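You operate a simulated robot arm through the tools that you are given. There is no shell and no other tool. Be economical: measure what you need, move in short steps, check, and stop when the job is done.

The job below is to be done with a simulated two-armed robot. You get a single attempt, and the scene is never put back.

Task
Put the teal jug on the click card. Push the wash bench drawer shut. Pick up the purple bottle with one hand, pass it to the other hand and put it on the wash bench top. Turn the hand cart brake to off. Put the red cap on top of the cores carton. Put the cup from the shelf of the steel table on the top of the small black cabinet. Close the upper drawer of the small blue cabinet. Stack the 46 mm silver tin from the right end of the bench on top of the 56 mm silver tin. Take the black-to-red extension and leave it on top of the blue canister. Take the purple sleeve and put it in the red tote. Close the small purple drawer. Push the small teal drawer shut. Put the grey bump stop on top of the small carton on the top of the steel table. The order is free. Set down upright: teal jug, purple bottle, cup.

The check looks at the end state, three seconds after you hand in, the way a careful person would. Anything else that was tipped, shoved, dropped, spilled or broken makes it a failure. Lids that push on must go on centred and level and be pressed home; caps that screw on are set level and turned clockwise until they are tight.

Robot
Two 7-joint arms with two-finger parallel grippers on one trunk, on a base that drives. Base frame: it is fixed to the floor where the robot stands at the start and does not move with it; the origin is under the middle of the robot, x ahead of it, y to its left, z up. Readings come in m, degrees, newtons and seconds.
The left shoulder is at the start at [0.05, 0.209, 1.196], the right one opposite. With the tool pointing down near the work surface each hand reaches from about 0.1 to 0.68 m from the robot's upright axis, wherever it stands, measured 20 degrees to its own side. Places, roughly: black-to-red extension (4x4x4 cm) [-1.3, -2.4, 0.9]; blue canister (7x7x9 cm) [-1.4, -2.3, 1]; click card [0.75, -1.75, 0.75]; cores carton [0.75, -1.25, 0.5]; cup [0.75, -1.75, 0.5]; grey bump stop (5x4x3 cm) [0.9, -1.9, 0.8]; hand cart brake [2.4, 0.3, 0.7]; purple bottle [1, 0.25, 1.25]; purple sleeve (13x5x5 cm) [1.1, -1.9, 0.4]; red cap (3x3x3 cm) [0.6, -1.2, 0.4]; red tote (49x24x11 cm) [0.6, -1.3, 0.8]; silver tin [-1.25, 0, 1]; small carton [1, -2.25, 0.75]; small purple drawer [2.8, -3.2, 0.9]; small teal drawer [2.8, -3.3, 0.9]; teal jug [0.5, -0.25, 0.5]; top of the small black cabinet (32x17 cm) [2.86, -3.24, 1.1]; upper drawer of the small blue cabinet [-1.4, 0.8, 1]; wash bench drawer [0.4, -0.1, 0.8]; wash bench top (50x12 cm) [0.54, -0.06, 0.88]. Payload 4.4 kg a hand.
The TCP of each hand is the grasp point between the finger pads, 0.023 m short of the fingertips. In the tool frame z runs along the fingers and y along their closing line. Largest opening 0.094 m; finger width 0.038, thickness 0.01; the body of the gripper, 0.054 by 0.096 m, starts 0.039 m behind the TCP.
Orientation is that of the tool frame in the base frame, as a unit quaternion [x, y, z, w]. With the fingers straight down and closing along the base's y, the tool's x points along the base's -x, its y along +y and its z along -z.

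Tools
- The arms move only by the tool apply_moves. It takes "left_commands", "right_commands" or both (then of equal length, played together; a hand with none holds still); each is a list of rows, each an object of numbers (a shift or turn left out is 0, a gripper value left out holds the last): "x", "y", "z": the shift along the base's x, y, z in units of 25 mm (1.0 is 25 mm); "rx", "ry", "rz": the turn, a rotation vector about the base's x, y, z in units of 8 degrees (1.0 is 8 degrees); "jaw": the gripper command, from -1 (shut) to 1 (fully open), values between in proportion. In form: [{"x": .., "y": .., "z": .., "rx": .., "ry": .., "rz": .., "jaw": ..}, ...]. A call has 1 to 8 rows; each row shifts and turns the commanded pose from where the row before left it. A call with a number of a shift or a turn outside -1 to 1 is refused whole. Rows are played at 5 a second. More than 0.05 m and 8.6 degrees between two rows, or a gripper value outside its range, and nothing of the call is played. Where a pose cannot be reached the arm comes as near as it can. A force on the tool above 40 N (or 10 N above the force at the start of the call, whichever is more), or a blocked arm, ends the call early, and 0.2 s more pass. Each finger travels about 0.108 m/s and halts on what it meets, pressing with about 35 N; the grip force reading is that of the motor and also rises with nothing between the fingers. The clock runs only during rows and for 0.2 s after the last one: add rows that do not move to give the fingers time. It gives the time, the measured TCP pose, the force on the tool (base axes), the opening and the grip force at its end, in the units of the frame above (readings bear some noise), with the torque about the TCP (base axes, N m) and any sound that the robot's microphone picked up.
- Cameras (640 x 400 px; columns grow to the right, rows downward): "scene" is now at [0.1589, 0.0031, 1.4019]; the picture's right is [0.01, -1.00, 0.00], its down [-0.34, -0.00, -0.94] and it looks along [0.94, 0.01, -0.34] (base axes); focal length 214 px, centre (320, 200). "left" rides on the left gripper at [0.087, -0.016, -0.074] in its tool frame; the picture's right is [0.18, 0.98, 0.00], its down [-0.58, 0.11, -0.81] and it looks along [-0.79, 0.15, 0.59] (tool axes); focal length 243 px, centre (320, 200). "right" rides on the right gripper at [0.086, 0.016, -0.074] in its tool frame; the picture's right is [-0.18, 0.98, 0.00], its down [-0.58, -0.11, -0.81] and it looks along [-0.79, -0.15, 0.59] (tool axes); focal length 243 px, centre (320, 200). There is no depth. A picture from a camera that has moved, and an enlarged one, comes with that camera's place and axes in the base frame and with its lens. The place of the scene camera against the robot may be out by one fixed shift of up to 0.012 m in any direction.
- grab_frame(camera): a new picture of that camera. No time passes.
- slide_trunk(by): slides the trunk up (or, below 0, down) by that many m; the arms and the scene camera ride with it, the base frame stays. It gives what a move gives, with no picture.
- roll_base(legs): drives the robot by 1 to 6 legs, each [ahead, left, turn to the left] in m, m and degrees, along the robot's own axes; the way and the turn of a leg run together, so that a leg with both is an arc; at most 1.5 m and 180 degrees a leg. The arms and the cameras ride along, it lands a little off, and it stops where it bumps. It gives what a move gives.
- aim_head(pan, tilt): turns the head with the scene camera to pan (to the left, within 80 degrees either way) and tilt (down, from -29 to 69), counted from straight ahead of the robot. It gives what a move gives.
- enlarge(camera, box): a new picture of the part [left, top, right, bottom] of that camera's present view, enlarged. No time passes.
- close_job(): hands the job in; it is judged then, once.

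Work in short steps. Places have to be worked out from the pictures, the camera data and where the tool is seen: move nearer, look again, correct. Check each grasp and each placing, and mend what went wrong. You have 546 turns and 338 pictures in all, those below and enlarged ones among them. Open the grippers and draw the arms clear of the work before you hand the job in, unless the task says otherwise.

The tools are called after "Call:" as a command line: name --argument value ..., lists and objects as JSON in quotes. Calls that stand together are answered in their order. apply_moves: Moves the arms, as the interface text tells. Its arguments: {"type":"object","properties":{"left_commands":{"type":"array"},"right_commands":{"type":"array"}},"required":[]} The other tools are called the same way: slide_trunk (by) slides the trunk up or down; roll_base (legs) drives the base; aim_head (pan, tilt) turns the head that bears the scene camera; grab_frame (camera) takes a picture; enlarge (camera, box) takes an enlarged picture of a part of a camera's view; close_job () hands the job in.

At the start:

```text
time: 0.0
left_tcp_pos: [0.4326, -0.0174, 1.4366]
left_tcp_rot: [-0.001, 1.0, -0.001, 0.0]
left_wrist_force: [-0.1, -0.2, -0.2]
left_torque: [-0.01, -0.02, -0.04]
left_width: 0.0938
left_grasp_force: 0.0
right_tcp_pos: [0.4369, -0.4588, 1.5306]
right_tcp_rot: [0.001, 1.0, 0.0, -0.001]
right_wrist_force: [-0.6, 0.0, 0.3]
right_torque: [0.0, 0.02, 0.03]
right_width: 0.0941
right_grasp_force: 0.2
trunk travel left (down, up): [-0.275, 0.288]
robot x, y, heading: [-0.0015, -0.0027, -0.1]
head pan, tilt: [0.8, 20.1]
```

scene: 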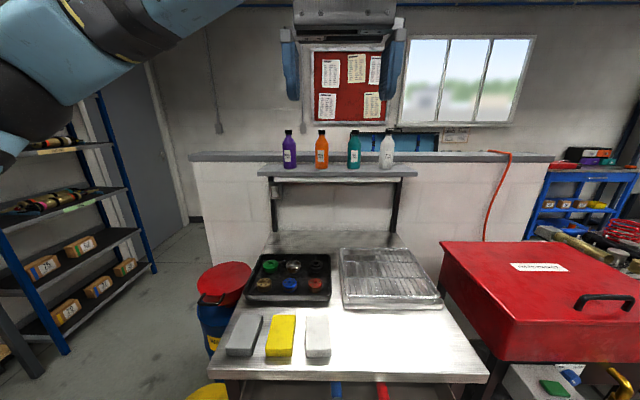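
right: 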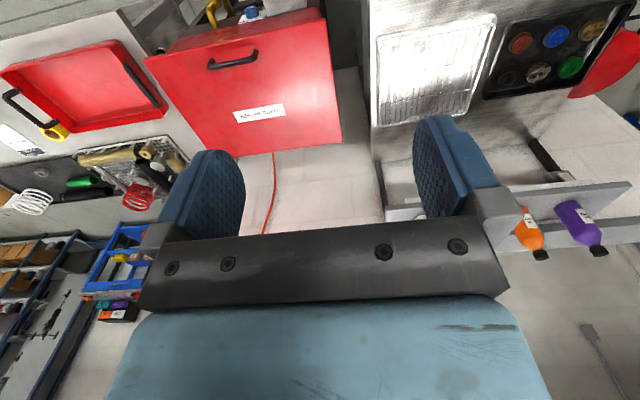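
left: 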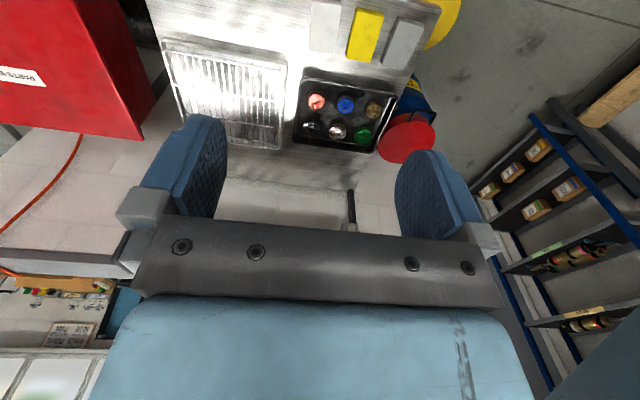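

I start by looking round the scene: the head pans down and to each side.

Call:
aim_head --pan 0 --tilt 55

Call:
grab_frame --camera "scene"

Call:
aim_head --pan -70 --tilt 25

Call:
grab_frame --camera "scene"

Call:
aim_head --pan -35 --tilt 25

Call:
grab_frame --camera "scene"

Call:
aim_head --pan 75 --tilt 25

Call:
grab_frame --camera "scene"

```text
time: 1.0
left_tcp_pos: [0.4318, -0.0168, 1.4368]
left_tcp_rot: [-0.001, 1.0, -0.001, 0.0]
left_wrist_force: [0.6, 0.0, -0.1]
left_torque: [0.0, -0.01, 0.01]
left_width: 0.094
left_grasp_force: 0.1
right_tcp_pos: [0.4371, -0.4594, 1.5308]
right_tcp_rot: [0.001, 1.0, 0.0, -0.001]
right_wrist_force: [0.0, 0.2, -0.1]
right_torque: [0.03, 0.01, -0.03]
right_width: 0.0941
right_grasp_force: 0.0
trunk travel left (down, up): [-0.275, 0.288]
robot x, y, heading: [-0.0016, -0.0037, -0.1]
head pan, tilt: [0.0, 55.0]
```

```text
334 pictures are left
camera scene: at [0.138, 0.0018, 1.3501], right [0.0, -1.0, 0.0], down [-0.82, 0.0, -0.57], along [0.57, 0.0, -0.82], focal length 214 px, centre (320, 200)
```

scene: 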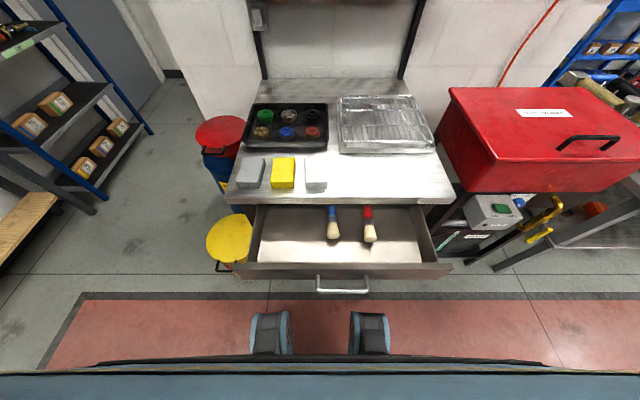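

```text
time: 2.4
left_tcp_pos: [0.4321, -0.0176, 1.4357]
left_tcp_rot: [0.0, 1.0, -0.001, 0.0]
left_wrist_force: [-0.4, 0.0, 0.0]
left_torque: [0.0, -0.01, 0.01]
left_width: 0.0939
left_grasp_force: 0.0
right_tcp_pos: [0.4385, -0.4614, 1.5311]
right_tcp_rot: [0.001, 1.0, 0.0, -0.001]
right_wrist_force: [-0.4, 0.2, 0.2]
right_torque: [0.0, 0.0, -0.01]
right_width: 0.0942
right_grasp_force: 0.1
trunk travel left (down, up): [-0.275, 0.288]
robot x, y, heading: [-0.0039, 0.0014, 0.2]
head pan, tilt: [-70.0, 25.0]
```

```text
333 pictures are left
camera scene: at [0.0974, -0.0847, 1.394], right [-0.94, -0.34, 0.0], down [-0.14, 0.4, -0.91], along [0.31, -0.85, -0.42], focal length 214 px, centre (320, 200)
```

scene: 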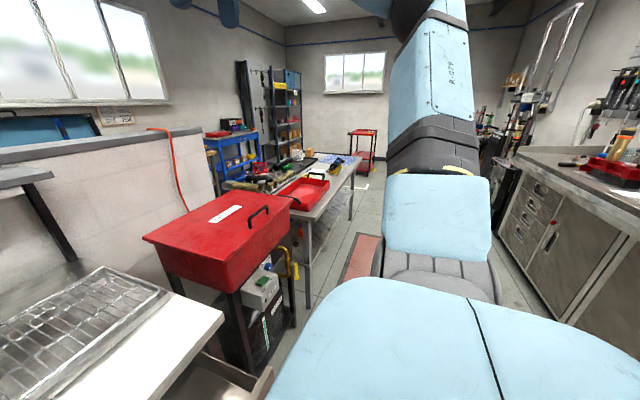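

```text
time: 3.4
left_tcp_pos: [0.4331, -0.0164, 1.4368]
left_tcp_rot: [-0.001, 1.0, -0.001, 0.001]
left_wrist_force: [-0.9, 0.1, 0.1]
left_torque: [0.0, 0.02, 0.0]
left_width: 0.0942
left_grasp_force: 0.0
right_tcp_pos: [0.4388, -0.4606, 1.5311]
right_tcp_rot: [0.002, 1.0, 0.0, -0.002]
right_wrist_force: [-0.3, -0.3, 0.5]
right_torque: [0.01, -0.01, 0.0]
right_width: 0.0943
right_grasp_force: 0.0
trunk travel left (down, up): [-0.275, 0.288]
robot x, y, heading: [-0.0004, 0.0007, -0.2]
head pan, tilt: [-35.0, 25.0]
```

```text
332 pictures are left
camera scene: at [0.1412, -0.0511, 1.394], right [-0.57, -0.82, 0.0], down [-0.35, 0.24, -0.91], along [0.74, -0.52, -0.42], focal length 214 px, centre (320, 200)
```

scene: 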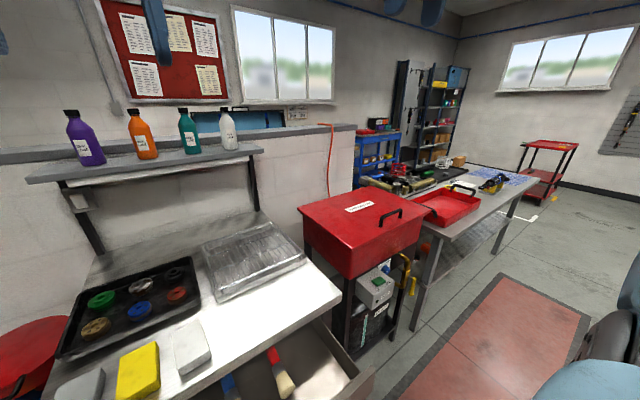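

```text
time: 5.3
left_tcp_pos: [0.432, -0.0181, 1.4365]
left_tcp_rot: [-0.001, 1.0, -0.001, 0.0]
left_wrist_force: [0.5, -0.1, -0.6]
left_torque: [0.01, -0.01, -0.01]
left_width: 0.0942
left_grasp_force: 0.0
right_tcp_pos: [0.4373, -0.4599, 1.5314]
right_tcp_rot: [0.001, 1.0, 0.0, -0.001]
right_wrist_force: [-0.5, -0.4, -0.5]
right_torque: [0.02, 0.01, 0.0]
right_width: 0.0941
right_grasp_force: 0.0
trunk travel left (down, up): [-0.275, 0.288]
robot x, y, heading: [0.0022, -0.0036, -0.0]
head pan, tilt: [75.0, 25.0]
```

```text
331 pictures are left
camera scene: at [0.0897, 0.0908, 1.394], right [0.97, -0.26, 0.0], down [-0.11, -0.41, -0.91], along [0.23, 0.88, -0.42], focal length 214 px, centre (320, 200)
```

scene: 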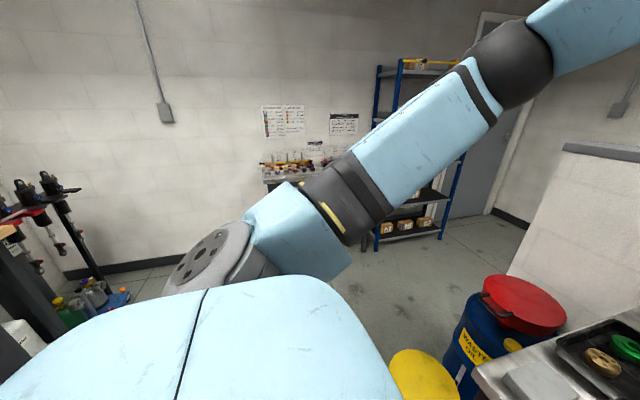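

The drawer stands open toward me with its handle near x≈0.29, z≈0.75. I back off 0.3 m so that the left hand can point forward and push it.

Call:
roll_base --legs '[[-0.3, 0, 0]]'

Call:
apply_moves --left_commands '[{"z": -1, "ry": -1, "jaw": -1}, {"z": -1, "ry": -1}, {"z": -1, "ry": -1}, {"z": -1, "ry": -1}, {"z": -1, "ry": -1}, {"z": -1, "ry": -1}, {"z": -1, "ry": -1}, {"z": -1, "ry": -1}]'

Call:
aim_head --pan 0 --tilt 40

Call:
grab_frame --camera "scene"

```text
time: 7.4
left_tcp_pos: [0.1308, -0.0169, 1.4366]
left_tcp_rot: [-0.002, 1.0, -0.001, 0.0]
left_wrist_force: [0.6, 0.3, -0.5]
left_torque: [0.01, -0.01, -0.01]
left_width: 0.094
left_grasp_force: 0.0
right_tcp_pos: [0.1376, -0.4591, 1.5305]
right_tcp_rot: [0.0, 1.0, 0.0, -0.001]
right_wrist_force: [-0.1, -0.4, -0.8]
right_torque: [0.0, -0.05, 0.02]
right_width: 0.0944
right_grasp_force: 0.1
trunk travel left (down, up): [-0.275, 0.288]
robot x, y, heading: [-0.2998, -0.0022, 0.2]
head pan, tilt: [75.0, 25.0]
```

```text
time: 9.2
left_tcp_pos: [0.13, -0.0186, 1.2366]
left_tcp_rot: [-0.001, 0.847, -0.001, 0.531]
left_wrist_force: [1.0, -0.1, -0.5]
left_torque: [0.02, 0.0, -0.02]
left_width: 0.0001
left_grasp_force: 35.3
right_tcp_pos: [0.1381, -0.4601, 1.5313]
right_tcp_rot: [0.0, 1.0, 0.001, -0.001]
right_wrist_force: [-0.6, 0.1, -0.7]
right_torque: [0.02, 0.01, 0.01]
right_width: 0.0939
right_grasp_force: 0.0
trunk travel left (down, up): [-0.275, 0.288]
robot x, y, heading: [-0.2994, 0.0005, 0.2]
head pan, tilt: [75.0, 25.0]
```

```text
time: 10.6
left_tcp_pos: [0.1296, -0.017, 1.2367]
left_tcp_rot: [0.0, 0.848, -0.002, 0.529]
left_wrist_force: [0.4, 0.4, -1.3]
left_torque: [0.0, 0.01, -0.01]
left_width: 0.0
left_grasp_force: 34.9
right_tcp_pos: [0.1373, -0.4591, 1.5308]
right_tcp_rot: [0.0, 1.0, 0.0, 0.0]
right_wrist_force: [0.6, 0.4, 0.3]
right_torque: [-0.03, -0.06, 0.01]
right_width: 0.0939
right_grasp_force: 0.1
trunk travel left (down, up): [-0.275, 0.288]
robot x, y, heading: [-0.3042, -0.001, -0.1]
head pan, tilt: [0.0, 40.0]
```

```text
330 pictures are left
camera scene: at [-0.1507, 0.0019, 1.3707], right [0.0, -1.0, 0.0], down [-0.64, 0.0, -0.77], along [0.77, 0.0, -0.64], focal length 214 px, centre (320, 200)
```

scene: 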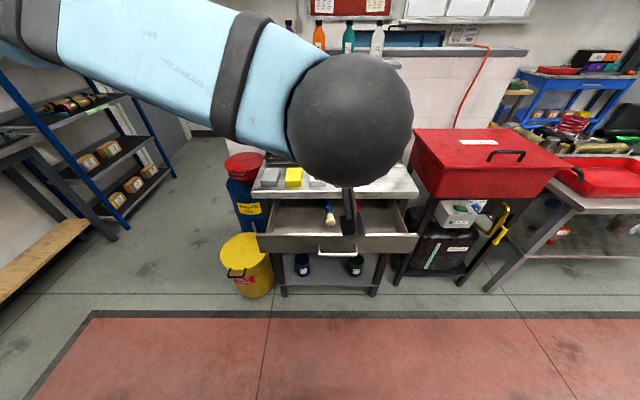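

Jugs show on the bench's lower shelf. I zoom in there and on the drawer handle.

Call:
enlarge --camera "scene" --box '[240, 190, 440, 315]'

```text
3.20 times, centred on (340, 252) of scene
camera zoom: at [-0.1507, 0.0019, 1.3707], right [0.0, -1.0, 0.0], down [-0.64, 0.0, -0.77], along [0.77, 0.0, -0.64], focal length 686 px, centre (256, 32)
```

zoom: 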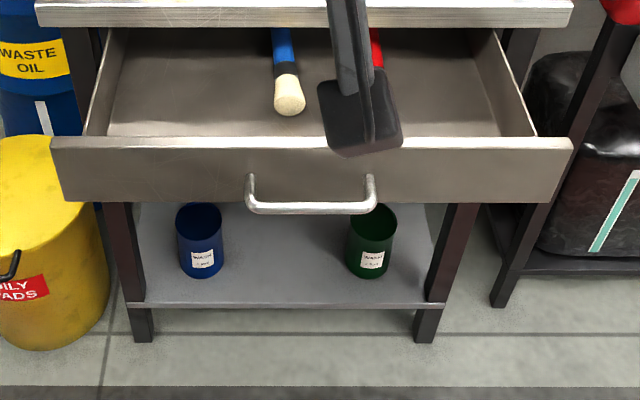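

The drawer's face runs roughly z 0.72–0.84 at x≈0.3, with the handle at y 0.01 to −0.12. I finish pointing the left hand forward and lower it to z≈0.79 beside the handle.

Call:
apply_moves --left_commands '[{"z": -1, "y": 0.5, "ry": -1}, {"z": -1, "y": 0.5, "ry": -1}, {"z": -1, "y": 0.5, "ry": -1}, {"z": -1, "y": 0.5, "ry": -0.25}, {"z": -1}, {"z": -1}, {"z": -1}, {"z": -1}]'

Call:
apply_moves --left_commands '[{"z": -1}, {"z": -1}, {"z": -1}, {"z": -1}, {"z": -1}, {"z": -1}, {"z": -1}, {"z": -1}]'

Call:
apply_moves --left_commands '[{"z": -1}, {"z": -0.8, "y": 0.4}, {"x": 0.6}]'

Call:
grab_frame --camera "scene"

Call:
grab_frame --camera "left"

```text
time: 12.4
left_tcp_pos: [0.1306, 0.0323, 1.0367]
left_tcp_rot: [0.0, 0.707, -0.003, 0.707]
left_wrist_force: [0.2, 0.4, 0.6]
left_torque: [0.0, -0.02, 0.01]
left_width: 0.0
left_grasp_force: 35.1
right_tcp_pos: [0.1374, -0.4609, 1.5306]
right_tcp_rot: [0.0, 1.0, 0.001, -0.001]
right_wrist_force: [0.2, 0.8, 0.1]
right_torque: [-0.01, 0.0, -0.04]
right_width: 0.0939
right_grasp_force: 0.1
trunk travel left (down, up): [-0.275, 0.288]
robot x, y, heading: [-0.3002, -0.0011, 0.2]
head pan, tilt: [0.0, 40.0]
```

```text
time: 14.2
left_tcp_pos: [0.1587, -0.0066, 0.8725]
left_tcp_rot: [-0.001, 0.708, 0.0, 0.706]
left_wrist_force: [0.3, 0.5, -0.1]
left_torque: [0.01, -0.01, 0.02]
left_width: 0.0
left_grasp_force: 35.0
left hand out of reach, approached as far as the arm can: row 4, 5, 6, 7, 8
right_tcp_pos: [0.1367, -0.4606, 1.5311]
right_tcp_rot: [0.0, 1.0, 0.001, -0.001]
right_wrist_force: [-0.6, 0.5, 0.0]
right_torque: [0.0, -0.01, 0.02]
right_width: 0.0939
right_grasp_force: 0.0
trunk travel left (down, up): [-0.275, 0.288]
robot x, y, heading: [-0.2986, -0.0018, 0.3]
head pan, tilt: [0.0, 40.0]
```

```text
time: 15.0
left_tcp_pos: [0.1709, -0.0218, 0.861]
left_tcp_rot: [-0.002, 0.708, 0.0, 0.706]
left_wrist_force: [-0.3, -0.1, 0.6]
left_torque: [0.02, 0.06, 0.01]
left_width: 0.0001
left_grasp_force: 34.6
left hand out of reach, approached as far as the arm can: row 1, 2, 3
right_tcp_pos: [0.1365, -0.4588, 1.5316]
right_tcp_rot: [0.0, 1.0, -0.002, -0.001]
right_wrist_force: [-0.8, -0.1, 0.1]
right_torque: [0.01, 0.02, 0.01]
right_width: 0.094
right_grasp_force: 0.1
trunk travel left (down, up): [-0.275, 0.288]
robot x, y, heading: [-0.2982, 0.004, 0.3]
head pan, tilt: [0.0, 40.0]
```

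```text
328 pictures are left
camera scene: at [-0.1505, 0.0018, 1.3706], right [0.0, -1.0, 0.0], down [-0.64, 0.0, -0.77], along [0.77, 0.0, -0.64], focal length 214 px, centre (320, 200)
```

scene: 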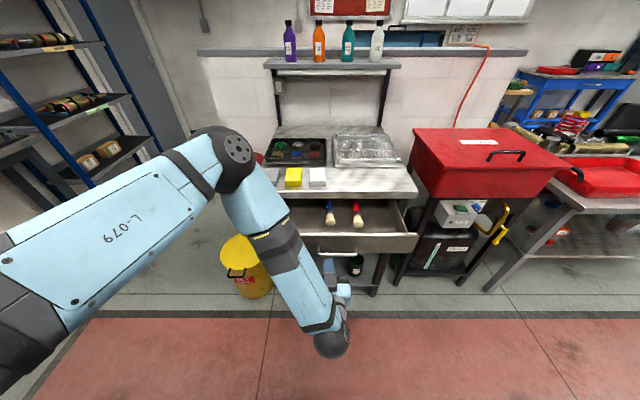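

```text
327 pictures are left
camera left: at [0.0954, -0.0386, 0.7747], right [0.0, 0.98, -0.19], down [-0.8, 0.11, 0.58], along [0.59, 0.15, 0.79], focal length 243 px, centre (320, 200)
```

left: 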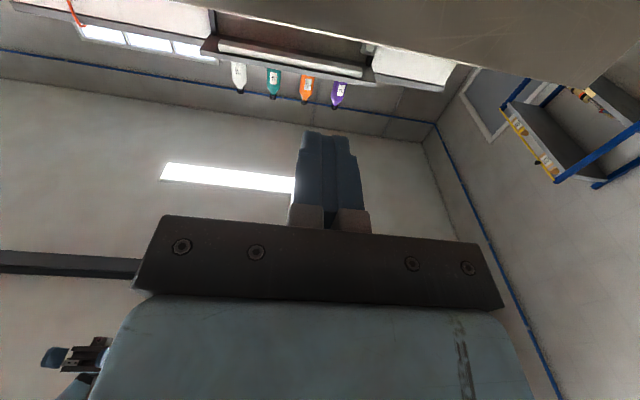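

The arm is cramped at this height, so I slide the trunk down 0.07 m to bring the fingertips to z≈0.79. Then I push along +x.

Call:
slide_trunk --by -0.07

Call:
apply_moves --left_commands '[{"x": 1}, {"x": 1}, {"x": 1}, {"x": 1}]'

Call:
grab_frame --camera "scene"

```text
time: 16.1
left_tcp_pos: [0.1696, -0.0231, 0.7908]
left_tcp_rot: [-0.001, 0.707, 0.0, 0.707]
left_wrist_force: [0.2, -0.1, -0.9]
left_torque: [0.01, -0.03, 0.04]
left_width: 0.0002
left_grasp_force: 35.5
right_tcp_pos: [0.1364, -0.4586, 1.462]
right_tcp_rot: [0.0, 1.0, 0.0, -0.001]
right_wrist_force: [-0.2, 0.3, 0.9]
right_torque: [0.01, 0.01, 0.02]
right_width: 0.0938
right_grasp_force: 0.1
trunk travel left (down, up): [-0.205, 0.358]
robot x, y, heading: [-0.3019, 0.0034, -0.0]
head pan, tilt: [0.0, 40.0]
```

```text
time: 17.1
left_tcp_pos: [0.2662, -0.0362, 0.8061]
left_tcp_rot: [-0.004, 0.71, 0.002, 0.704]
left_wrist_force: [-0.1, 0.4, 0.1]
left_torque: [0.01, 0.02, -0.02]
left_width: 0.0001
left_grasp_force: 35.3
left hand out of reach, approached as far as the arm can: row 1, 2, 3, 4
right_tcp_pos: [0.1368, -0.4594, 1.4604]
right_tcp_rot: [0.0, 1.0, 0.0, 0.0]
right_wrist_force: [0.0, 0.1, 0.5]
right_torque: [-0.03, 0.03, -0.01]
right_width: 0.0942
right_grasp_force: 0.1
trunk travel left (down, up): [-0.205, 0.358]
robot x, y, heading: [-0.302, 0.0034, 0.1]
head pan, tilt: [0.0, 40.0]
```

```text
326 pictures are left
camera scene: at [-0.1506, 0.0017, 1.3007], right [0.0, -1.0, 0.0], down [-0.64, 0.0, -0.77], along [0.77, 0.0, -0.64], focal length 214 px, centre (320, 200)
```

scene: 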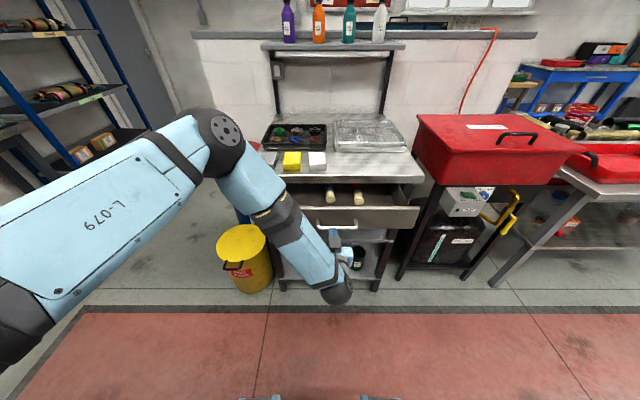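

The fingertips are just short of the drawer face and this arm pose is at its limit. I use the base to push gently, 0.1 m first.

Call:
roll_base --legs '[[0.1, 0, 0]]'

Call:
enlarge --camera "scene" --box '[220, 130, 460, 280]'

```text
time: 18.3
left_tcp_pos: [0.365, -0.0367, 0.8052]
left_tcp_rot: [-0.003, 0.71, 0.001, 0.704]
left_wrist_force: [0.6, 0.6, -0.2]
left_torque: [-0.04, 0.04, 0.0]
left_width: 0.0
left_grasp_force: 35.2
right_tcp_pos: [0.2373, -0.459, 1.4624]
right_tcp_rot: [0.0, 1.0, 0.0, -0.001]
right_wrist_force: [0.8, 0.2, -0.5]
right_torque: [-0.03, 0.0, 0.0]
right_width: 0.0939
right_grasp_force: 0.0
trunk travel left (down, up): [-0.205, 0.358]
robot x, y, heading: [-0.2062, 0.0011, 0.0]
head pan, tilt: [0.0, 40.0]
```

```text
2.67 times, centred on (340, 205) of scene
camera zoom: at [-0.0515, 0.002, 1.3006], right [0.0, -1.0, 0.0], down [-0.64, 0.0, -0.77], along [0.77, 0.0, -0.64], focal length 572 px, centre (267, 187)
```

zoom: 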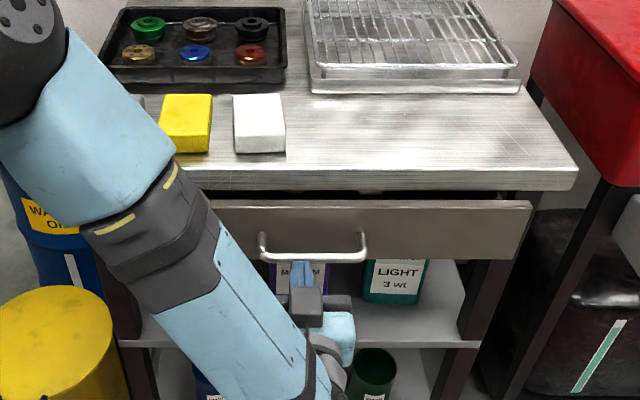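

The drawer is nearly shut, and a mid shelf with a teal "LIGHT 3 wt" jug now shows. I push the rest of the way.

Call:
roll_base --legs '[[0.08, 0, 0]]'

Call:
enlarge --camera "scene" --box '[220, 130, 460, 280]'

```text
time: 19.3
left_tcp_pos: [0.4182, -0.037, 0.8058]
left_tcp_rot: [-0.003, 0.71, 0.001, 0.704]
left_wrist_force: [-0.9, -0.1, 0.5]
left_torque: [0.0, 0.01, 0.01]
left_width: 0.0001
left_grasp_force: 34.4
right_tcp_pos: [0.2982, -0.4596, 1.4606]
right_tcp_rot: [0.0, 1.0, 0.0, -0.002]
right_wrist_force: [-0.3, 1.2, 0.3]
right_torque: [-0.04, -0.03, 0.02]
right_width: 0.0941
right_grasp_force: 0.1
trunk travel left (down, up): [-0.205, 0.358]
robot x, y, heading: [-0.143, 0.0, -0.0]
head pan, tilt: [0.0, 40.0]
stopped in leg 1: the force on the tool passed its limit at 148 N (the readings are from after the stop); the commanded pose is now the measured one
```

```text
2.67 times, centred on (340, 205) of scene
camera zoom: at [0.0088, 0.0026, 1.3006], right [0.0, -1.0, 0.0], down [-0.64, 0.0, -0.77], along [0.77, 0.0, -0.64], focal length 572 px, centre (267, 187)
```

zoom: 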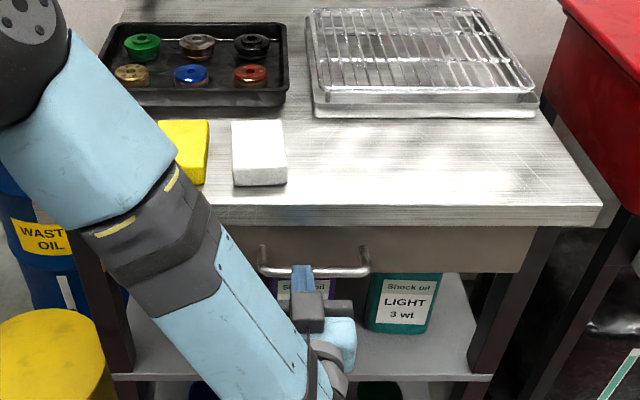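

The drawer is shut (it hit its stop). I back away and turn both hands to a forward-pointing pose with the cameras on top, starting with the left: undo the pitch, then roll.

Call:
roll_base --legs '[[-0.4, 0, 0]]'

Call:
slide_trunk --by 0.2

Call:
apply_moves --left_commands '[{"z": 1, "rx": 1}, {"z": 1, "rx": 1}, {"z": 1, "rx": 1}, {"z": 1, "rx": 1}, {"z": 1, "rx": 1}, {"z": 1, "rx": 1}, {"z": 1, "rx": 1}, {"z": 1, "rx": 1}]'

Call:
grab_frame --camera "scene"

```text
time: 21.8
left_tcp_pos: [0.0143, -0.0397, 0.806]
left_tcp_rot: [-0.002, 0.71, 0.0, 0.704]
left_wrist_force: [0.6, 0.0, -1.1]
left_torque: [0.0, 0.0, 0.0]
left_width: 0.0
left_grasp_force: 34.8
right_tcp_pos: [-0.106, -0.4612, 1.4593]
right_tcp_rot: [0.002, 1.0, 0.001, -0.001]
right_wrist_force: [-0.6, 0.4, -0.1]
right_torque: [0.0, -0.01, -0.01]
right_width: 0.0939
right_grasp_force: 0.0
trunk travel left (down, up): [-0.205, 0.358]
robot x, y, heading: [-0.5469, -0.0003, 0.1]
head pan, tilt: [0.0, 40.0]
```

```text
time: 24.0
left_tcp_pos: [0.0148, -0.0393, 1.0057]
left_tcp_rot: [-0.003, 0.71, 0.001, 0.704]
left_wrist_force: [-0.5, 0.2, -0.4]
left_torque: [-0.03, -0.04, 0.0]
left_width: 0.0001
left_grasp_force: 34.8
right_tcp_pos: [-0.1054, -0.4613, 1.6596]
right_tcp_rot: [0.002, 1.0, 0.001, -0.003]
right_wrist_force: [-0.6, -0.8, -1.1]
right_torque: [-0.02, 0.01, -0.04]
right_width: 0.0939
right_grasp_force: 0.1
trunk travel left (down, up): [-0.405, 0.158]
robot x, y, heading: [-0.545, -0.0019, 0.3]
head pan, tilt: [0.0, 40.0]
```

```text
time: 25.8
left_tcp_pos: [0.0208, -0.0248, 1.1926]
left_tcp_rot: [0.365, 0.62, 0.375, 0.585]
left_wrist_force: [0.0, 0.0, 0.3]
left_torque: [0.01, 0.02, -0.02]
left_width: 0.0
left_grasp_force: 35.5
right_tcp_pos: [-0.1079, -0.4612, 1.6596]
right_tcp_rot: [0.002, 1.0, 0.0, -0.002]
right_wrist_force: [-0.2, 0.8, 0.2]
right_torque: [0.0, -0.02, -0.01]
right_width: 0.0939
right_grasp_force: 0.1
trunk travel left (down, up): [-0.405, 0.158]
robot x, y, heading: [-0.5452, 0.0012, 0.1]
head pan, tilt: [0.0, 40.0]
```

```text
323 pictures are left
camera scene: at [-0.3953, 0.0014, 1.5007], right [0.0, -1.0, 0.0], down [-0.64, 0.0, -0.77], along [0.77, 0.0, -0.64], focal length 214 px, centre (320, 200)
```

scene: 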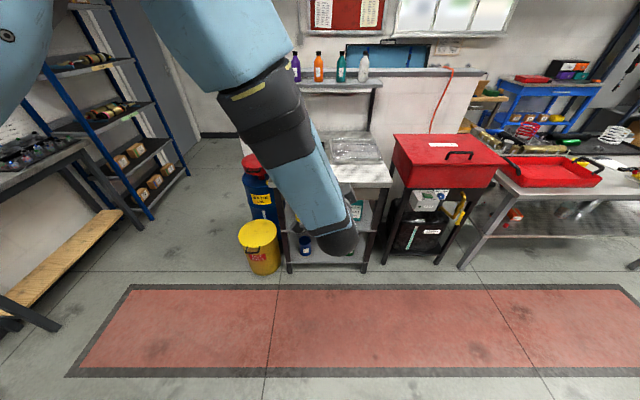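

The roll works without limits so far, so I continue it to 180° while moving the hand up and to the left.

Call:
apply_moves --left_commands '[{"z": 0.5, "y": 1, "x": 1, "rx": 1}, {"z": 0.5, "y": 1, "x": 1, "rx": 1}, {"y": 1, "x": 1, "rx": 1}, {"y": 1, "x": 1, "rx": 1}, {"y": 1, "rx": 1}, {"rx": 1}, {"rx": 1}, {"rx": 1}]'

Call:
apply_moves --left_commands '[{"rx": 1}, {"rx": 1}, {"rx": 1}, {"rx": 1}, {"rx": 1}, {"rx": 1}, {"rx": 0.5, "jaw": 1}]'

Call:
grab_frame --camera "scene"

Call:
grab_frame --camera "left"

```text
time: 27.6
left_tcp_pos: [0.1149, 0.086, 1.2333]
left_tcp_rot: [0.632, 0.311, 0.639, 0.309]
left_wrist_force: [0.6, -0.5, -0.2]
left_torque: [0.01, -0.02, -0.01]
left_width: 0.0001
left_grasp_force: 35.0
right_tcp_pos: [-0.1062, -0.4612, 1.6601]
right_tcp_rot: [0.001, 1.0, 0.0, -0.002]
right_wrist_force: [0.8, 0.4, -0.8]
right_torque: [-0.02, 0.01, -0.02]
right_width: 0.094
right_grasp_force: 0.2
trunk travel left (down, up): [-0.405, 0.158]
robot x, y, heading: [-0.5446, 0.0007, 0.1]
head pan, tilt: [0.0, 40.0]
```

```text
time: 29.2
left_tcp_pos: [0.1127, 0.0839, 1.2317]
left_tcp_rot: [0.66, 0.246, 0.666, 0.245]
left_wrist_force: [0.9, 0.1, 0.8]
left_torque: [-0.05, -0.02, -0.01]
left_width: 0.0814
left_grasp_force: 0.1
left hand out of reach, approached as far as the arm can: row 2, 3, 4, 5, 6, 7
right_tcp_pos: [-0.1056, -0.4607, 1.6595]
right_tcp_rot: [0.002, 1.0, 0.001, -0.003]
right_wrist_force: [-0.2, 0.5, 0.8]
right_torque: [0.01, 0.0, 0.05]
right_width: 0.0942
right_grasp_force: 0.0
trunk travel left (down, up): [-0.405, 0.158]
robot x, y, heading: [-0.5441, 0.0005, 0.1]
head pan, tilt: [0.0, 40.0]
```

```text
322 pictures are left
camera scene: at [-0.3945, 0.0014, 1.5007], right [0.0, -1.0, 0.0], down [-0.64, 0.0, -0.77], along [0.77, 0.0, -0.64], focal length 214 px, centre (320, 200)
```

scene: 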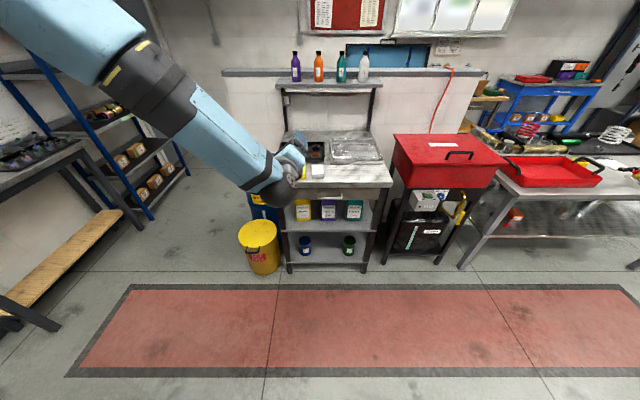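

```text
321 pictures are left
camera left: at [0.0376, 0.1524, 1.2866], right [0.0, -0.63, 0.78], down [-0.8, -0.46, -0.38], along [0.6, -0.63, -0.5], focal length 243 px, centre (320, 200)
```

left: 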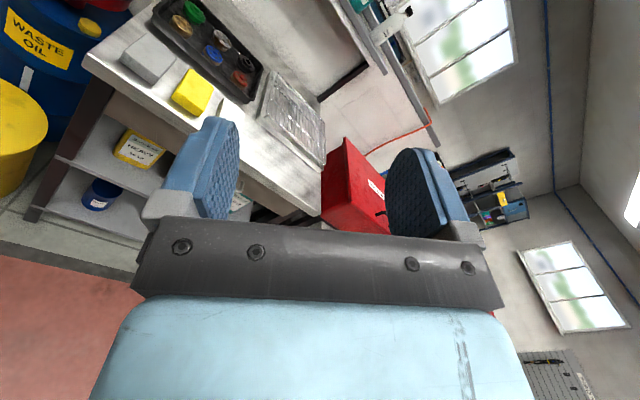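

Roll tops out about 139° in this direction. I unwind and roll the other way instead.

Call:
apply_moves --left_commands '[{"rx": -1}, {"rx": -1}, {"rx": -1}, {"rx": -1}, {"rx": -1}, {"rx": -1}, {"rx": -1}, {"rx": -1}]'

Call:
apply_moves --left_commands '[{"rx": -1}, {"rx": -1}, {"rx": -1}, {"rx": -1}, {"rx": -1}, {"rx": -1}, {"rx": -1}, {"rx": -1}]'

Call:
apply_moves --left_commands '[{"rx": -1}, {"rx": -1}, {"rx": -1}, {"rx": -1}, {"rx": -1}, {"rx": -1}, {"rx": -1}, {"rx": -1}]'

Call:
apply_moves --left_commands '[{"rx": -1}, {"rx": -1}, {"rx": -1}, {"rx": -1}, {"rx": -1}, {"rx": -1}, {"rx": -1}, {"rx": -1}]'

Call:
apply_moves --left_commands '[{"rx": -1}, {"rx": -1}, {"rx": -1}, {"rx": -1}, {"rx": -1}, {"rx": -1}, {"rx": -1}, {"rx": -1}]'

```text
time: 31.0
left_tcp_pos: [0.113, 0.0846, 1.2316]
left_tcp_rot: [0.429, 0.562, 0.435, 0.558]
left_wrist_force: [0.5, -0.1, 0.4]
left_torque: [0.0, 0.03, -0.02]
left_width: 0.0941
left_grasp_force: 0.1
right_tcp_pos: [-0.1053, -0.4601, 1.6594]
right_tcp_rot: [0.002, 1.0, 0.001, -0.001]
right_wrist_force: [-1.0, -0.7, -0.1]
right_torque: [0.04, 0.0, -0.03]
right_width: 0.094
right_grasp_force: 0.1
trunk travel left (down, up): [-0.405, 0.158]
robot x, y, heading: [-0.5467, -0.0007, 0.2]
head pan, tilt: [0.0, 40.0]
```

```text
time: 32.8
left_tcp_pos: [0.1132, 0.0831, 1.2316]
left_tcp_rot: [0.07, 0.707, 0.07, 0.7]
left_wrist_force: [0.7, 0.0, -0.5]
left_torque: [-0.03, 0.01, 0.0]
left_width: 0.0937
left_grasp_force: 0.0
right_tcp_pos: [-0.1064, -0.4617, 1.6593]
right_tcp_rot: [0.002, 1.0, 0.001, -0.002]
right_wrist_force: [-0.8, 1.0, -0.7]
right_torque: [0.01, -0.02, -0.02]
right_width: 0.0939
right_grasp_force: 0.1
trunk travel left (down, up): [-0.405, 0.158]
robot x, y, heading: [-0.5436, -0.001, -0.0]
head pan, tilt: [0.0, 40.0]
```

```text
time: 34.6
left_tcp_pos: [0.1125, 0.0834, 1.2324]
left_tcp_rot: [-0.313, 0.637, -0.314, 0.631]
left_wrist_force: [0.5, 0.1, -0.1]
left_torque: [-0.05, 0.01, 0.0]
left_width: 0.0941
left_grasp_force: 0.1
right_tcp_pos: [-0.1059, -0.4598, 1.659]
right_tcp_rot: [0.001, 1.0, 0.001, -0.002]
right_wrist_force: [0.0, -0.8, -0.1]
right_torque: [-0.01, 0.02, 0.0]
right_width: 0.0941
right_grasp_force: 0.1
trunk travel left (down, up): [-0.405, 0.158]
robot x, y, heading: [-0.5462, -0.0006, -0.2]
head pan, tilt: [0.0, 40.0]
```

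```text
time: 36.4
left_tcp_pos: [0.1127, 0.0835, 1.2315]
left_tcp_rot: [0.602, -0.373, 0.602, -0.37]
left_wrist_force: [-0.9, 0.1, -0.2]
left_torque: [-0.01, 0.02, -0.02]
left_width: 0.094
left_grasp_force: 0.1
right_tcp_pos: [-0.1077, -0.4607, 1.6592]
right_tcp_rot: [0.002, 1.0, 0.001, -0.003]
right_wrist_force: [-0.1, 0.4, -0.4]
right_torque: [-0.04, -0.01, -0.01]
right_width: 0.0939
right_grasp_force: 0.1
trunk travel left (down, up): [-0.405, 0.158]
robot x, y, heading: [-0.5457, 0.0001, 0.0]
head pan, tilt: [0.0, 40.0]
```

```text
time: 38.2
left_tcp_pos: [0.1144, 0.0835, 1.2316]
left_tcp_rot: [0.705, 0.004, 0.709, 0.004]
left_wrist_force: [0.4, -0.7, 0.5]
left_torque: [0.01, -0.03, 0.02]
left_width: 0.0939
left_grasp_force: 0.0
right_tcp_pos: [-0.1069, -0.4601, 1.6596]
right_tcp_rot: [0.002, 1.0, 0.001, -0.002]
right_wrist_force: [-0.3, 0.4, 0.5]
right_torque: [-0.04, 0.01, 0.0]
right_width: 0.0939
right_grasp_force: 0.1
trunk travel left (down, up): [-0.405, 0.158]
robot x, y, heading: [-0.5442, 0.0003, 0.1]
head pan, tilt: [0.0, 40.0]
```

Camera-up forward pose reached for the left hand. I look at the bottles for a measurement.

Call:
aim_head --pan 0 --tilt 15

Call:
enlarge --camera "scene" --box '[240, 100, 440, 225]'

Call:
grab_frame --camera "left"

```text
time: 39.1
left_tcp_pos: [0.1134, 0.0848, 1.2318]
left_tcp_rot: [0.705, 0.003, 0.709, 0.003]
left_wrist_force: [0.5, 0.3, 0.3]
left_torque: [0.01, 0.0, 0.0]
left_width: 0.0944
left_grasp_force: 0.1
right_tcp_pos: [-0.1069, -0.4612, 1.6591]
right_tcp_rot: [0.002, 1.0, 0.0, -0.001]
right_wrist_force: [0.2, 0.4, 0.4]
right_torque: [0.0, -0.02, 0.0]
right_width: 0.0939
right_grasp_force: 0.1
trunk travel left (down, up): [-0.405, 0.158]
robot x, y, heading: [-0.5472, -0.0005, 0.2]
head pan, tilt: [0.0, 15.0]
```

```text
3.20 times, centred on (340, 162) of scene
camera zoom: at [-0.3861, 0.0014, 1.5402], right [0.0, -1.0, 0.0], down [-0.26, 0.0, -0.97], along [0.97, 0.0, -0.26], focal length 686 px, centre (256, 320)
```

zoom: 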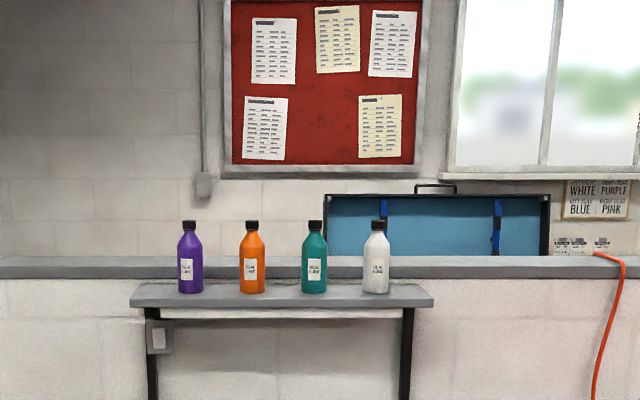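

```text
319 pictures are left
camera left: at [0.0374, 0.1003, 1.3181], right [0.0, -0.98, 0.19], down [-0.8, -0.11, -0.59], along [0.6, -0.15, -0.79], focal length 243 px, centre (320, 200)
```

left: 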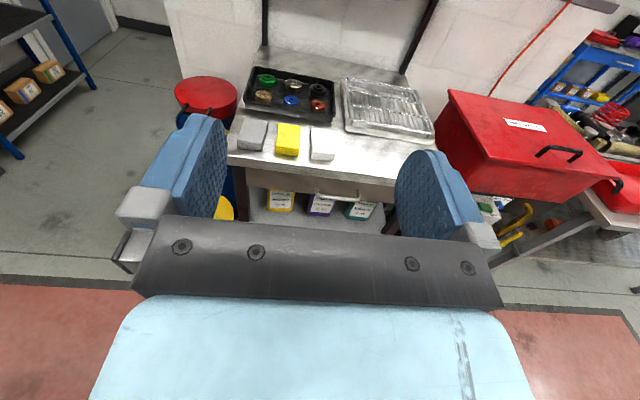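

Estimate for the purple bottle: about (1.0, 0.137), base z≈1.23, height 0.15, diameter 0.053. I raise and align the left hand, drive closer, and look again.

Call:
apply_moves --left_commands '[{"z": 1, "y": 1}, {"z": 1, "y": 1}]'

Call:
roll_base --legs '[[0.5, 0, 0]]'

Call:
enlarge --camera "scene" --box '[200, 80, 440, 230]'

Call:
grab_frame --camera "left"

```text
time: 39.7
left_tcp_pos: [0.108, 0.121, 1.2899]
left_tcp_rot: [0.705, 0.005, 0.709, 0.004]
left_wrist_force: [0.2, -0.1, 0.7]
left_torque: [0.01, -0.03, -0.01]
left_width: 0.094
left_grasp_force: 0.1
left hand out of reach, approached as far as the arm can: row 1, 2
right_tcp_pos: [-0.1073, -0.459, 1.6612]
right_tcp_rot: [0.002, 1.0, 0.0, -0.002]
right_wrist_force: [-0.4, 0.5, -0.2]
right_torque: [0.03, -0.01, 0.0]
right_width: 0.0941
right_grasp_force: 0.1
trunk travel left (down, up): [-0.405, 0.158]
robot x, y, heading: [-0.5431, -0.0011, -0.2]
head pan, tilt: [0.0, 15.0]
```

```text
time: 42.6
left_tcp_pos: [0.6156, 0.1169, 1.2902]
left_tcp_rot: [0.705, 0.005, 0.709, 0.002]
left_wrist_force: [-1.4, 0.5, 0.8]
left_torque: [-0.01, -0.01, -0.03]
left_width: 0.0939
left_grasp_force: 0.1
right_tcp_pos: [0.3969, -0.4628, 1.6592]
right_tcp_rot: [0.003, 1.0, 0.001, -0.001]
right_wrist_force: [-0.2, 0.1, -0.3]
right_torque: [0.01, 0.0, 0.06]
right_width: 0.094
right_grasp_force: 0.1
trunk travel left (down, up): [-0.405, 0.158]
robot x, y, heading: [-0.0414, 0.0013, -0.3]
head pan, tilt: [0.0, 15.0]
```

```text
2.67 times, centred on (320, 155) of scene
camera zoom: at [0.1186, 0.0005, 1.5404], right [0.0, -1.0, 0.0], down [-0.26, 0.0, -0.97], along [0.97, 0.0, -0.26], focal length 572 px, centre (320, 320)
```

zoom: 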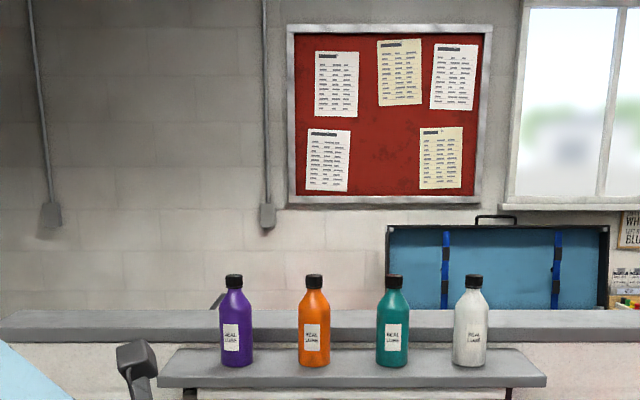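

```text
317 pictures are left
camera left: at [0.5394, 0.1351, 1.3766], right [0.0, -0.98, 0.19], down [-0.8, -0.12, -0.58], along [0.6, -0.15, -0.79], focal length 243 px, centre (320, 200)
```

left: 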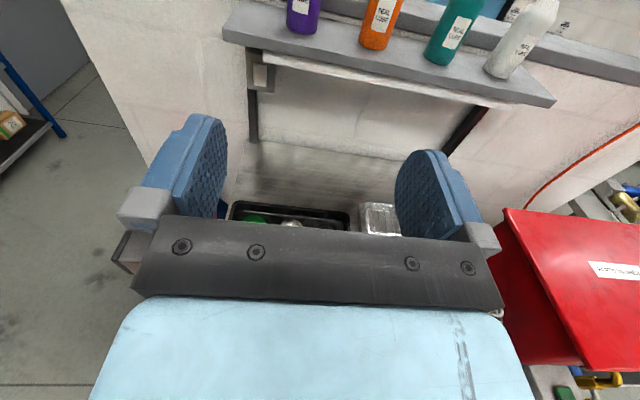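

Two views agree: purple bottle centre about (1.00, 0.136), base z≈1.23. I test how far the arm itself extends forward.

Call:
apply_moves --left_commands '[{"x": 1, "y": 0.8}, {"x": 1}, {"x": 1}, {"x": 1}, {"x": 1}, {"x": 1}]'

Call:
grab_frame --camera "left"

```text
time: 44.0
left_tcp_pos: [0.7636, 0.1138, 1.3054]
left_tcp_rot: [0.708, 0.007, 0.706, 0.0]
left_wrist_force: [0.2, -0.2, 0.0]
left_torque: [-0.01, 0.03, 0.0]
left_width: 0.094
left_grasp_force: 0.2
left hand out of reach, approached as far as the arm can: row 1, 2, 4
right_tcp_pos: [0.3999, -0.4623, 1.6602]
right_tcp_rot: [0.002, 1.0, 0.001, -0.002]
right_wrist_force: [0.0, -0.3, 0.3]
right_torque: [0.02, 0.01, 0.03]
right_width: 0.094
right_grasp_force: 0.1
trunk travel left (down, up): [-0.405, 0.158]
robot x, y, heading: [-0.038, -0.0034, -0.2]
head pan, tilt: [0.0, 15.0]
```

```text
316 pictures are left
camera left: at [0.6881, 0.1311, 1.392], right [0.01, -0.98, 0.19], down [-0.81, -0.12, -0.58], along [0.59, -0.15, -0.79], focal length 243 px, centre (320, 200)
```

left: 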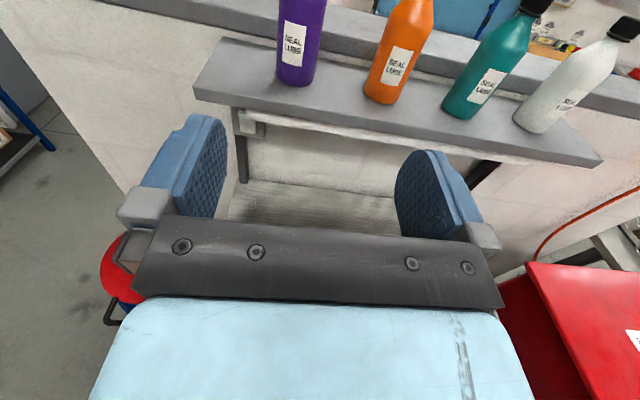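

Bottle refined to y≈0.133, base z≈1.23. I drive 0.1 m nearer and align y and z with the arm.

Call:
roll_base --legs '[[0.1, 0, 0]]'

Call:
apply_moves --left_commands '[{"y": 0.8, "z": -0.6}]'

Call:
grab_frame --camera "left"

```text
time: 45.2
left_tcp_pos: [0.8596, 0.1145, 1.3066]
left_tcp_rot: [0.707, 0.007, 0.707, -0.001]
left_wrist_force: [-0.9, -0.5, -0.8]
left_torque: [0.0, -0.01, 0.0]
left_width: 0.0942
left_grasp_force: 0.2
right_tcp_pos: [0.4948, -0.4623, 1.6599]
right_tcp_rot: [0.002, 1.0, 0.0, 0.0]
right_wrist_force: [-0.7, 0.1, -0.7]
right_torque: [-0.03, 0.03, 0.01]
right_width: 0.0943
right_grasp_force: 0.0
trunk travel left (down, up): [-0.405, 0.158]
robot x, y, heading: [0.0568, -0.0025, 0.0]
head pan, tilt: [0.0, 15.0]
```

```text
time: 45.6
left_tcp_pos: [0.8578, 0.1226, 1.301]
left_tcp_rot: [0.711, 0.012, 0.703, -0.005]
left_wrist_force: [-0.3, 0.4, 0.0]
left_torque: [0.0, 0.0, 0.0]
left_width: 0.094
left_grasp_force: 0.1
left hand out of reach, approached as far as the arm can: row 1
right_tcp_pos: [0.4942, -0.4609, 1.6607]
right_tcp_rot: [0.003, 1.0, 0.001, 0.0]
right_wrist_force: [0.3, 0.0, 0.4]
right_torque: [-0.02, -0.05, -0.01]
right_width: 0.0942
right_grasp_force: 0.0
trunk travel left (down, up): [-0.405, 0.158]
robot x, y, heading: [0.0559, -0.0029, -0.3]
head pan, tilt: [0.0, 15.0]
```

```text
315 pictures are left
camera left: at [0.784, 0.1391, 1.3878], right [0.02, -0.98, 0.19], down [-0.81, -0.13, -0.57], along [0.59, -0.14, -0.8], focal length 243 px, centre (320, 200)
```

left: 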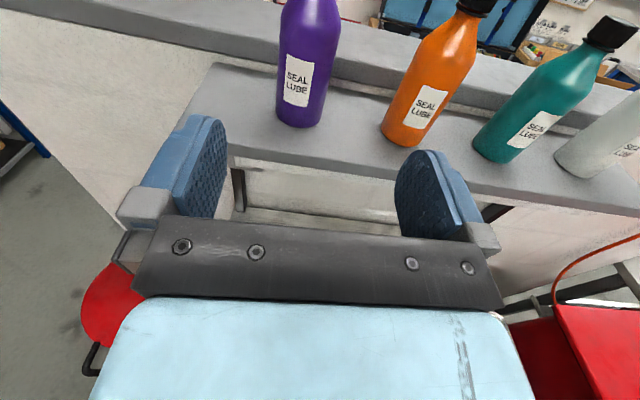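

The wrist is near a limit here, so I use base and trunk for fine alignment: left 12 mm, down 18 mm, then forward part way.

Call:
slide_trunk --by -0.018

Call:
roll_base --legs '[[0.0, 0.012, 0], [0.07, 0, 0]]'

Call:
grab_frame --camera "left"

```text
time: 46.2
left_tcp_pos: [0.8595, 0.1236, 1.2821]
left_tcp_rot: [0.711, 0.013, 0.703, -0.006]
left_wrist_force: [1.0, 0.7, 0.5]
left_torque: [0.01, 0.03, 0.0]
left_width: 0.0942
left_grasp_force: 0.0
right_tcp_pos: [0.4973, -0.4624, 1.6432]
right_tcp_rot: [0.002, 1.0, -0.001, -0.001]
right_wrist_force: [-0.6, -0.5, -0.1]
right_torque: [-0.02, -0.04, 0.05]
right_width: 0.0939
right_grasp_force: 0.1
trunk travel left (down, up): [-0.387, 0.176]
robot x, y, heading: [0.0563, -0.0009, -0.1]
head pan, tilt: [0.0, 15.0]
```

```text
time: 47.7
left_tcp_pos: [0.927, 0.1331, 1.2844]
left_tcp_rot: [0.71, 0.012, 0.704, -0.006]
left_wrist_force: [-0.2, 0.7, 0.9]
left_torque: [0.01, 0.01, 0.02]
left_width: 0.0942
left_grasp_force: 0.0
right_tcp_pos: [0.5624, -0.4512, 1.6428]
right_tcp_rot: [0.002, 1.0, 0.001, 0.0]
right_wrist_force: [0.0, -1.0, -0.2]
right_torque: [0.01, -0.01, 0.02]
right_width: 0.0938
right_grasp_force: 0.0
trunk travel left (down, up): [-0.387, 0.176]
robot x, y, heading: [0.1269, 0.0128, -0.2]
head pan, tilt: [0.0, 15.0]
```

```text
314 pictures are left
camera left: at [0.8523, 0.1493, 1.371], right [0.02, -0.98, 0.19], down [-0.81, -0.13, -0.57], along [0.59, -0.14, -0.8], focal length 243 px, centre (320, 200)
```

left: 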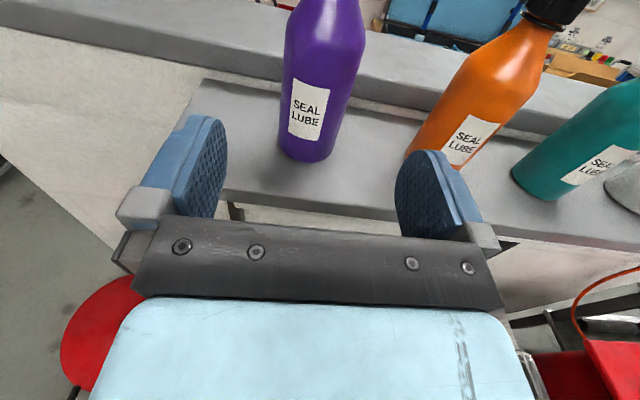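

Bottle lies between the fingers' lines. I go forward the last 0.075 m.

Call:
roll_base --legs '[[0.075, 0, 0]]'

Call:
grab_frame --camera "left"

```text
time: 48.6
left_tcp_pos: [0.9629, 0.1338, 1.278]
left_tcp_rot: [0.712, 0.01, 0.702, -0.003]
left_wrist_force: [0.5, -0.8, -1.0]
left_torque: [0.02, -0.02, 0.03]
left_width: 0.0941
left_grasp_force: 0.1
right_tcp_pos: [0.5997, -0.4505, 1.6411]
right_tcp_rot: [0.001, 1.0, -0.001, -0.003]
right_wrist_force: [1.1, 0.0, 0.7]
right_torque: [-0.01, 0.06, 0.0]
right_width: 0.0939
right_grasp_force: 0.1
trunk travel left (down, up): [-0.387, 0.176]
robot x, y, heading: [0.1542, 0.0082, -0.2]
head pan, tilt: [0.0, 15.0]
stopped in leg 1: the robot was blocked; the commanded pose is now the measured one
```

```text
313 pictures are left
camera left: at [0.8889, 0.1494, 1.3674], right [0.02, -0.98, 0.19], down [-0.81, -0.13, -0.57], along [0.58, -0.14, -0.8], focal length 243 px, centre (320, 200)
```

left: 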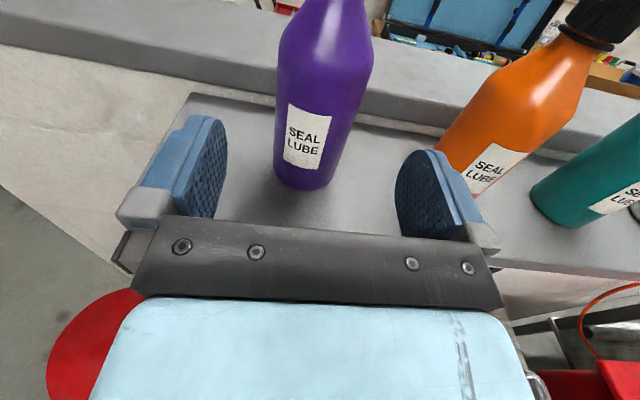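

The base has touched the bench at x≈0.155. I reach the remaining 4.5 cm with the arm.

Call:
apply_moves --left_commands '[{"x": 1}, {"x": 0.8}, {}]'

Call:
grab_frame --camera "left"

Call:
grab_frame --camera "scene"

```text
time: 49.4
left_tcp_pos: [1.004, 0.1342, 1.2843]
left_tcp_rot: [0.71, 0.011, 0.705, -0.004]
left_wrist_force: [-0.3, -0.8, 0.7]
left_torque: [-0.03, 0.02, 0.01]
left_width: 0.0942
left_grasp_force: 0.0
right_tcp_pos: [0.594, -0.4507, 1.6436]
right_tcp_rot: [0.002, 1.0, 0.0, 0.0]
right_wrist_force: [0.3, 0.3, 0.1]
right_torque: [-0.01, -0.04, 0.02]
right_width: 0.0943
right_grasp_force: 0.0
trunk travel left (down, up): [-0.387, 0.176]
robot x, y, heading: [0.161, 0.0102, 0.1]
head pan, tilt: [0.0, 15.0]
```

```text
312 pictures are left
camera left: at [0.9289, 0.1498, 1.3717], right [0.02, -0.98, 0.19], down [-0.81, -0.13, -0.57], along [0.59, -0.14, -0.8], focal length 243 px, centre (320, 200)
```

left: 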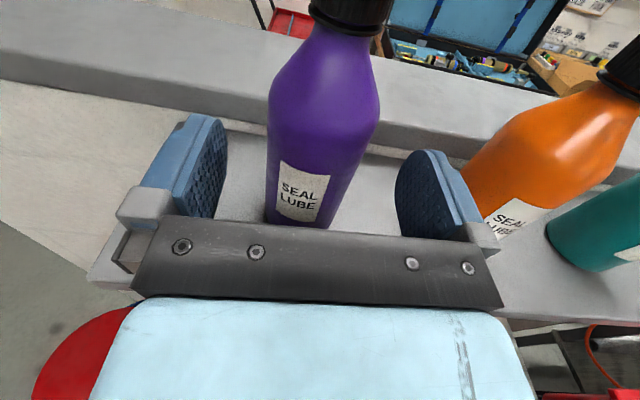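

```text
311 pictures are left
camera scene: at [0.3157, 0.0121, 1.5224], right [0.0, -1.0, 0.0], down [-0.26, 0.0, -0.97], along [0.97, 0.0, -0.26], focal length 214 px, centre (320, 200)
```

scene: 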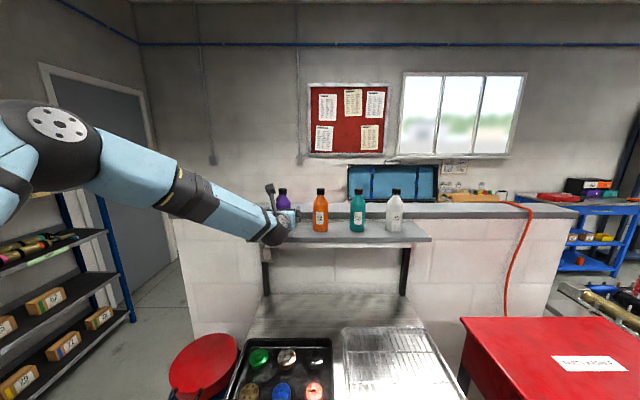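

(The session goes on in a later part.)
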